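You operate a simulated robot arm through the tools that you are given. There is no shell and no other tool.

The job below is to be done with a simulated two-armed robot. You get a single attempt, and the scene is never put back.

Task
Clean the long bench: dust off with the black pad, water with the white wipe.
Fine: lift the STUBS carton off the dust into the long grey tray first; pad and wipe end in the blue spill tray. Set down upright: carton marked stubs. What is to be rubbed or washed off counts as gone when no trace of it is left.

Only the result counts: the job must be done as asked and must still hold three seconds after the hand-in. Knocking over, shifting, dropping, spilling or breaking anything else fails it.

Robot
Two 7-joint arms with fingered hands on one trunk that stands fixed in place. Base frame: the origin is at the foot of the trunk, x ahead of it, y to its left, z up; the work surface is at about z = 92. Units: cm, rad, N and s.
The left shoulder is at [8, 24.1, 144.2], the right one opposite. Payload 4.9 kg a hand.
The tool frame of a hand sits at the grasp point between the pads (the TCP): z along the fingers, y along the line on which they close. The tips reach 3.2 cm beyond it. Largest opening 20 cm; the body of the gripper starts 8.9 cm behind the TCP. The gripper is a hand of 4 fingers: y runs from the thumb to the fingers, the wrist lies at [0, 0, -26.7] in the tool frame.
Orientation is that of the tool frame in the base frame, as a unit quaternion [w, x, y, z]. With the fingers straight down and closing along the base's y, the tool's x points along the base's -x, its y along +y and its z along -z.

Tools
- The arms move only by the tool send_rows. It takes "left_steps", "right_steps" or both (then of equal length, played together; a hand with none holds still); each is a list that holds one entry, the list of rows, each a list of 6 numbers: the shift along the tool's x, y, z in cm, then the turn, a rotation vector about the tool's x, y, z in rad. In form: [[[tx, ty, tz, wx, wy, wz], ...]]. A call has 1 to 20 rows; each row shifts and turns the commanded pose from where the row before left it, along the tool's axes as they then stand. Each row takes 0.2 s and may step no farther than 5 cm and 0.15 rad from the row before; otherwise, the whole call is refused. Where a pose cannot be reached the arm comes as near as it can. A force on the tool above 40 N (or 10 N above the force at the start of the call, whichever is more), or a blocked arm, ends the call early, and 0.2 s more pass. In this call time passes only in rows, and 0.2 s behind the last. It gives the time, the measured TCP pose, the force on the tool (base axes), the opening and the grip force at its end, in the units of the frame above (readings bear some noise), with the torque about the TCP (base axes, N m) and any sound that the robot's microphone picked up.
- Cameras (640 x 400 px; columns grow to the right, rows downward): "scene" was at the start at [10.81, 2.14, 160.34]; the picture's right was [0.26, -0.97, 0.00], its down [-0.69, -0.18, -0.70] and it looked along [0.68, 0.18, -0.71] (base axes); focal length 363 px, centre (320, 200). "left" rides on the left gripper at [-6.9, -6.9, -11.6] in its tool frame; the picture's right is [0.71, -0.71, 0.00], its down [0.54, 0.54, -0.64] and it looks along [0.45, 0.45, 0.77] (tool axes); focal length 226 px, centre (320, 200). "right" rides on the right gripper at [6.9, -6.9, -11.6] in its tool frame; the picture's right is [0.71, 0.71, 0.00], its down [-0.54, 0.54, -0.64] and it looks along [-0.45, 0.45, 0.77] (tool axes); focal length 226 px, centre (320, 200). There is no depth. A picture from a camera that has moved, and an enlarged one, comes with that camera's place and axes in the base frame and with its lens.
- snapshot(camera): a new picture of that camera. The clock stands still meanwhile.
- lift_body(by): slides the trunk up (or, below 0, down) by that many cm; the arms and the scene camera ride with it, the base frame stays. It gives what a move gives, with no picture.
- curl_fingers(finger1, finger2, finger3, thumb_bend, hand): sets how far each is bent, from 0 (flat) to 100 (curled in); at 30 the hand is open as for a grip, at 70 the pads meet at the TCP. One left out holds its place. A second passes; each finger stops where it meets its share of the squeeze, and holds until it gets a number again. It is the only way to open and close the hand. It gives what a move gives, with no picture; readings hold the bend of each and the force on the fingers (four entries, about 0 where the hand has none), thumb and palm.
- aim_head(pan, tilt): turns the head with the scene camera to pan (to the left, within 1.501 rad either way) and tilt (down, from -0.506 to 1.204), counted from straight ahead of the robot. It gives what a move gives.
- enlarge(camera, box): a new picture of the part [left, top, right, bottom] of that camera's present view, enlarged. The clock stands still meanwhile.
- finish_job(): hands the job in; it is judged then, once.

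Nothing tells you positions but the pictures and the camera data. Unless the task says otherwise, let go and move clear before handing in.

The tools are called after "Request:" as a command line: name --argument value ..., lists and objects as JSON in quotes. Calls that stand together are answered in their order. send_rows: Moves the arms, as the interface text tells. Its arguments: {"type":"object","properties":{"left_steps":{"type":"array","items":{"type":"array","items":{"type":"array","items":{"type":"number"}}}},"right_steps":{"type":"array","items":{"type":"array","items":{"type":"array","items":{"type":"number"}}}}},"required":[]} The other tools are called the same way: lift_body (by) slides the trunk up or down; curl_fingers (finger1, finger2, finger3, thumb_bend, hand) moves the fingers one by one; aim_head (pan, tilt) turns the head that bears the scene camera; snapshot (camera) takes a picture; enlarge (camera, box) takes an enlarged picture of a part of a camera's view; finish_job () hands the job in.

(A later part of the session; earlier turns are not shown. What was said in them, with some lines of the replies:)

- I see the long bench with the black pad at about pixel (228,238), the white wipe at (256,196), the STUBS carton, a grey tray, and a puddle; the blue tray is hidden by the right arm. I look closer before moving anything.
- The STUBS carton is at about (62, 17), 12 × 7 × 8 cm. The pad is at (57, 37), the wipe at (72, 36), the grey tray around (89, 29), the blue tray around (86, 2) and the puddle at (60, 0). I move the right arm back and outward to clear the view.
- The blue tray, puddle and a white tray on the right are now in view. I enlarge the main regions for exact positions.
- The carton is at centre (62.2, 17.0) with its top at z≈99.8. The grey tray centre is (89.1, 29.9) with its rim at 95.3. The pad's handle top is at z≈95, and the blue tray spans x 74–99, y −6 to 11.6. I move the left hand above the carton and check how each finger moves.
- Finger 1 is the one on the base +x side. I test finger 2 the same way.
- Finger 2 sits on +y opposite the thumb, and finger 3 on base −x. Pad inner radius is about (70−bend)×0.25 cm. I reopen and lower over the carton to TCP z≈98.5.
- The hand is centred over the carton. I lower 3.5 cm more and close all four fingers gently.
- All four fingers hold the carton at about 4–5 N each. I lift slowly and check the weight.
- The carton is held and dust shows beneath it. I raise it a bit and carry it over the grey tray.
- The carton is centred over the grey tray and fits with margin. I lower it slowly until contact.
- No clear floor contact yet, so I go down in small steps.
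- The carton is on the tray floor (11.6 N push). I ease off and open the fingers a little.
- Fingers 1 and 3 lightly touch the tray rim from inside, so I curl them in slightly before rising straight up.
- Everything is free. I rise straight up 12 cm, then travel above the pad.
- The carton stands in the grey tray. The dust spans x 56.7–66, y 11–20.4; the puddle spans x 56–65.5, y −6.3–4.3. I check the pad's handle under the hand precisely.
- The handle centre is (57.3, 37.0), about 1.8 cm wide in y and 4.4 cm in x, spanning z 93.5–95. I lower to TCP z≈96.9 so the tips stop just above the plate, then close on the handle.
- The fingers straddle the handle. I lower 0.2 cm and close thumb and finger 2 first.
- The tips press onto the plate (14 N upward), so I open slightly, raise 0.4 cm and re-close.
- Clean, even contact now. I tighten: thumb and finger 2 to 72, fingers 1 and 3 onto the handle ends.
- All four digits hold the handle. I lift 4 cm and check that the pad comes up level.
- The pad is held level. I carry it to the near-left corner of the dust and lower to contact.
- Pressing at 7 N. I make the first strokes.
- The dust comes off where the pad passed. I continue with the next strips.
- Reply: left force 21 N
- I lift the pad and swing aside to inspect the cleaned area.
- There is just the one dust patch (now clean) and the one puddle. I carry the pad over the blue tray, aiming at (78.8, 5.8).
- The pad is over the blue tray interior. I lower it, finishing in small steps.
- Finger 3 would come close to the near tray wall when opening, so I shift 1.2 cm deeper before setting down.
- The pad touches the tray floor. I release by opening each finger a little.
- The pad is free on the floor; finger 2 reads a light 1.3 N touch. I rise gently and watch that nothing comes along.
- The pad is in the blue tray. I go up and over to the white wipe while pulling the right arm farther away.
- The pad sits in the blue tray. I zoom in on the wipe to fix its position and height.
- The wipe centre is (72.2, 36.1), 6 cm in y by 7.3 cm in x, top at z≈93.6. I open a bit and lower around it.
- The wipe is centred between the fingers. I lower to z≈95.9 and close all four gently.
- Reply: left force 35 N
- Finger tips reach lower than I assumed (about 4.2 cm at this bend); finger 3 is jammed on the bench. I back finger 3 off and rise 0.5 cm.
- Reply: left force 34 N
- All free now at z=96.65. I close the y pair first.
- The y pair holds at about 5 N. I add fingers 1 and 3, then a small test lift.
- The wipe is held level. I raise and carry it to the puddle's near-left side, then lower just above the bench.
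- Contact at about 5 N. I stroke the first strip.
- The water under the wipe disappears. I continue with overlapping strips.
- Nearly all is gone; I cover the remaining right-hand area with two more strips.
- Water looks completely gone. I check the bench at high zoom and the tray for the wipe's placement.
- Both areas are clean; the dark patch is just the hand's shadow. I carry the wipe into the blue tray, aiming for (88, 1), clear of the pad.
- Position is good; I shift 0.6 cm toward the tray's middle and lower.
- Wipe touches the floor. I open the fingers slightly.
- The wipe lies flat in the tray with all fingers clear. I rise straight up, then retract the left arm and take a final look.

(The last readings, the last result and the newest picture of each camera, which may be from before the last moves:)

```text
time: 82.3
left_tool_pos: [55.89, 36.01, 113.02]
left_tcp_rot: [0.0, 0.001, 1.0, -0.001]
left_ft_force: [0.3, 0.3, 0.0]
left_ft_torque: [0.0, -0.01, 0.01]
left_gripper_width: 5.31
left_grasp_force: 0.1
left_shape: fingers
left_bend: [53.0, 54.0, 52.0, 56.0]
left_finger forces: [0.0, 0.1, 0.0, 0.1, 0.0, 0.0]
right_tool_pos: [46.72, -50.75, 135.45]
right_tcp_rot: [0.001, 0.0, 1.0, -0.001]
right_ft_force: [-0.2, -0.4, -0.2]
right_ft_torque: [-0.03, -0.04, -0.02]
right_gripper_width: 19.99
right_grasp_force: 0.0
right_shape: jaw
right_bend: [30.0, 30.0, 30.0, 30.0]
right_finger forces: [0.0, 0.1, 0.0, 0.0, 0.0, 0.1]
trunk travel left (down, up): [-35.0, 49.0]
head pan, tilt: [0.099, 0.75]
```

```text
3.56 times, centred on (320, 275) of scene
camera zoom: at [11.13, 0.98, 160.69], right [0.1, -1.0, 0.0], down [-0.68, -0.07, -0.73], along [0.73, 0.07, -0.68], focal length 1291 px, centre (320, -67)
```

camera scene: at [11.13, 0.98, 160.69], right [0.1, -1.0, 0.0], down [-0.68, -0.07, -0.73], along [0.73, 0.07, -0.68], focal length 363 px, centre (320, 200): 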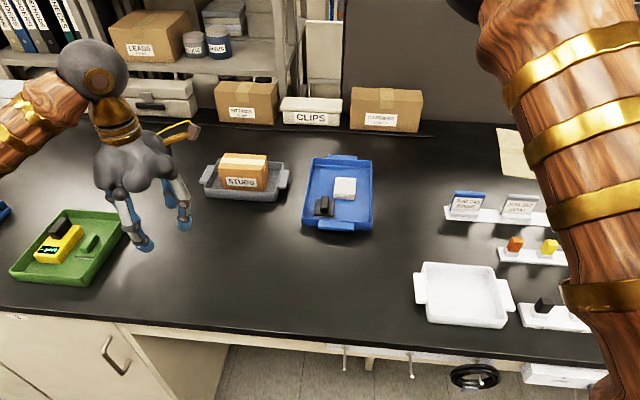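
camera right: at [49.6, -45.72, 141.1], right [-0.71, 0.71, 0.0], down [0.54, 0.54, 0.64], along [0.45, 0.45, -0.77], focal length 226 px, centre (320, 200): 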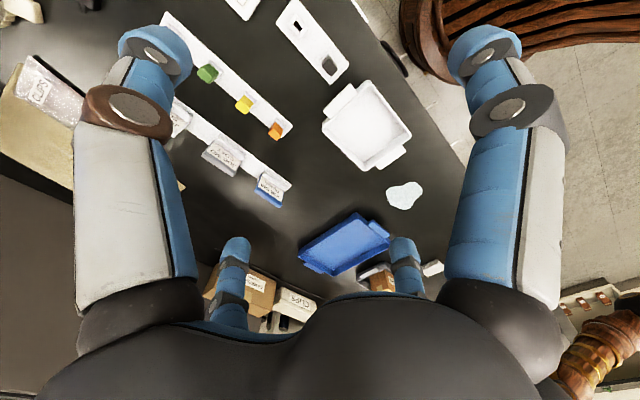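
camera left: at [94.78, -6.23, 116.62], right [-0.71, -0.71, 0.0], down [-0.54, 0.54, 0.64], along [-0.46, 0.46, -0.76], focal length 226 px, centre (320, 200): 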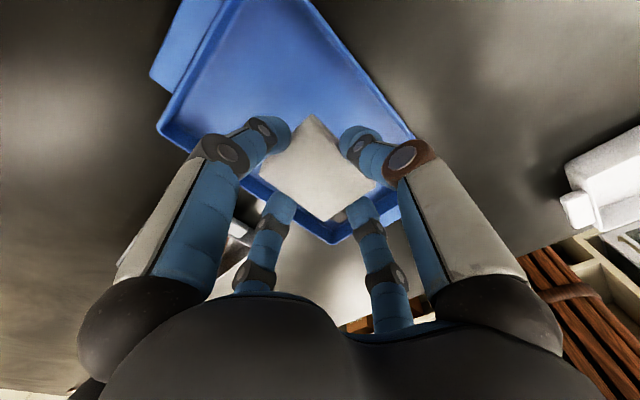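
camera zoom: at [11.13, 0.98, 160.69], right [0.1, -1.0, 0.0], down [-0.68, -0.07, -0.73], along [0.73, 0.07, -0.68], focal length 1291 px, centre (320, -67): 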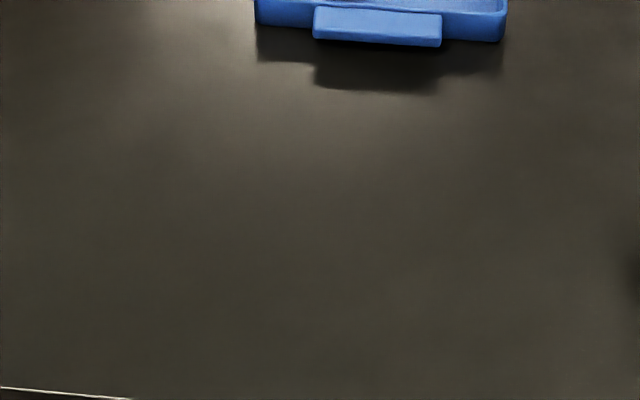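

Carton upright in the grey tray, pad and wipe in the blue tray, bench clean here. I check the rest of the bench quickly for other dust or water.

Request:
aim_head --pan 0.8 --tilt 0.7

Request:
snapshot --camera "scene"

Request:
aim_head --pan -0.6 --tilt 0.7

Request:
snapshot --camera "scene"

```text
time: 83.4
left_tool_pos: [56.03, 36.07, 112.89]
left_tcp_rot: [0.0, 0.0, 1.0, 0.0]
left_ft_force: [-0.3, -0.4, -0.5]
left_ft_torque: [-0.01, 0.0, 0.03]
left_gripper_width: 5.3
left_grasp_force: 0.1
left_shape: fingers
left_bend: [53.0, 54.0, 52.0, 56.0]
left_finger forces: [0.0, 0.0, 0.0, 0.0, 0.0, 0.0]
right_tool_pos: [46.87, -50.96, 135.34]
right_tcp_rot: [0.0, 0.0, 1.0, -0.001]
right_ft_force: [-0.5, -0.2, -0.1]
right_ft_torque: [-0.01, -0.04, 0.0]
right_gripper_width: 19.98
right_grasp_force: 0.1
right_shape: jaw
right_bend: [30.0, 30.0, 30.0, 30.0]
right_finger forces: [0.0, 0.0, 0.0, 0.1, 0.1, 0.1]
trunk travel left (down, up): [-35.0, 49.0]
head pan, tilt: [0.799, 0.7]
```

```text
taken
camera scene: at [8.9, 6.12, 161.1], right [0.72, -0.7, 0.0], down [-0.45, -0.46, -0.76], along [0.53, 0.55, -0.64], focal length 363 px, centre (320, 200)
```

scene: 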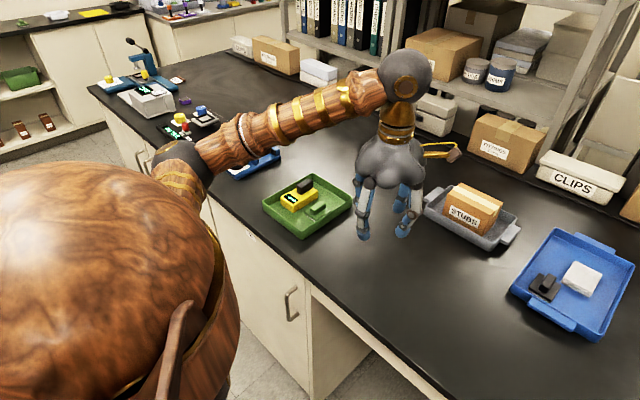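

```text
time: 84.9
left_tool_pos: [56.0, 36.12, 112.89]
left_tcp_rot: [0.0, 0.0, 1.0, 0.0]
left_ft_force: [0.3, 1.1, -0.1]
left_ft_torque: [0.0, 0.0, 0.01]
left_gripper_width: 5.33
left_grasp_force: 0.0
left_shape: fingers
left_bend: [53.0, 54.0, 52.0, 56.0]
left_finger forces: [0.0, 0.1, 0.0, 0.0, 0.0, 0.1]
right_tool_pos: [46.68, -50.85, 135.33]
right_tcp_rot: [0.001, 0.0, 1.0, 0.0]
right_ft_force: [-0.1, 0.5, -0.8]
right_ft_torque: [0.01, 0.0, -0.01]
right_gripper_width: 19.98
right_grasp_force: 0.1
right_shape: jaw
right_bend: [30.0, 30.0, 30.0, 30.0]
right_finger forces: [0.0, 0.1, 0.0, 0.1, 0.0, 0.0]
trunk travel left (down, up): [-35.0, 49.0]
head pan, tilt: [-0.6, 0.7]
```

```text
taken
camera scene: at [10.0, -4.78, 161.11], right [-0.56, -0.83, 0.0], down [-0.53, 0.36, -0.76], along [0.63, -0.43, -0.64], focal length 363 px, centre (320, 200)
```

scene: 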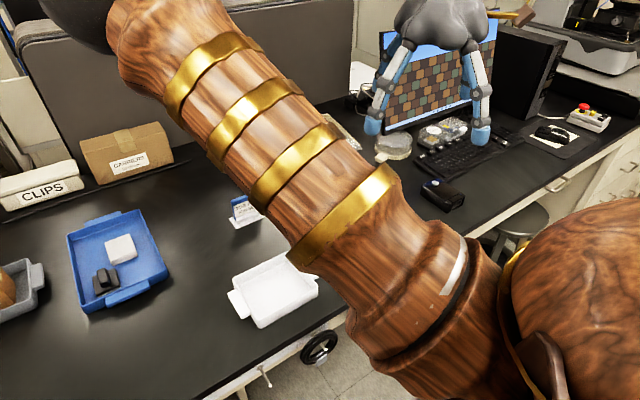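

The bench shows no other dust or water, and everything else stands where it was. The carton is upright in the grey tray, the pad and wipe are in the blue tray, and both hands are clear, so I hand the job in.

Request:
finish_job

```text
The job is handed in.
```

The job is handed in, and in the last pictures everything was as you asked.

- **Carton:** STUBS stands upright in the long grey tray.
- **Dust:** I rubbed it off with the black pad, and no trace showed at high zoom.
- **Water:** I wiped it up with the white wipe, and no trace showed there either.
- **Pad and wipe:** both lie flat in the blue spill tray.

I saw nothing else knocked or moved, and no other dust or water. The right arm hid a small part of the bench in the last views. Both hands were empty and clear when I handed in.
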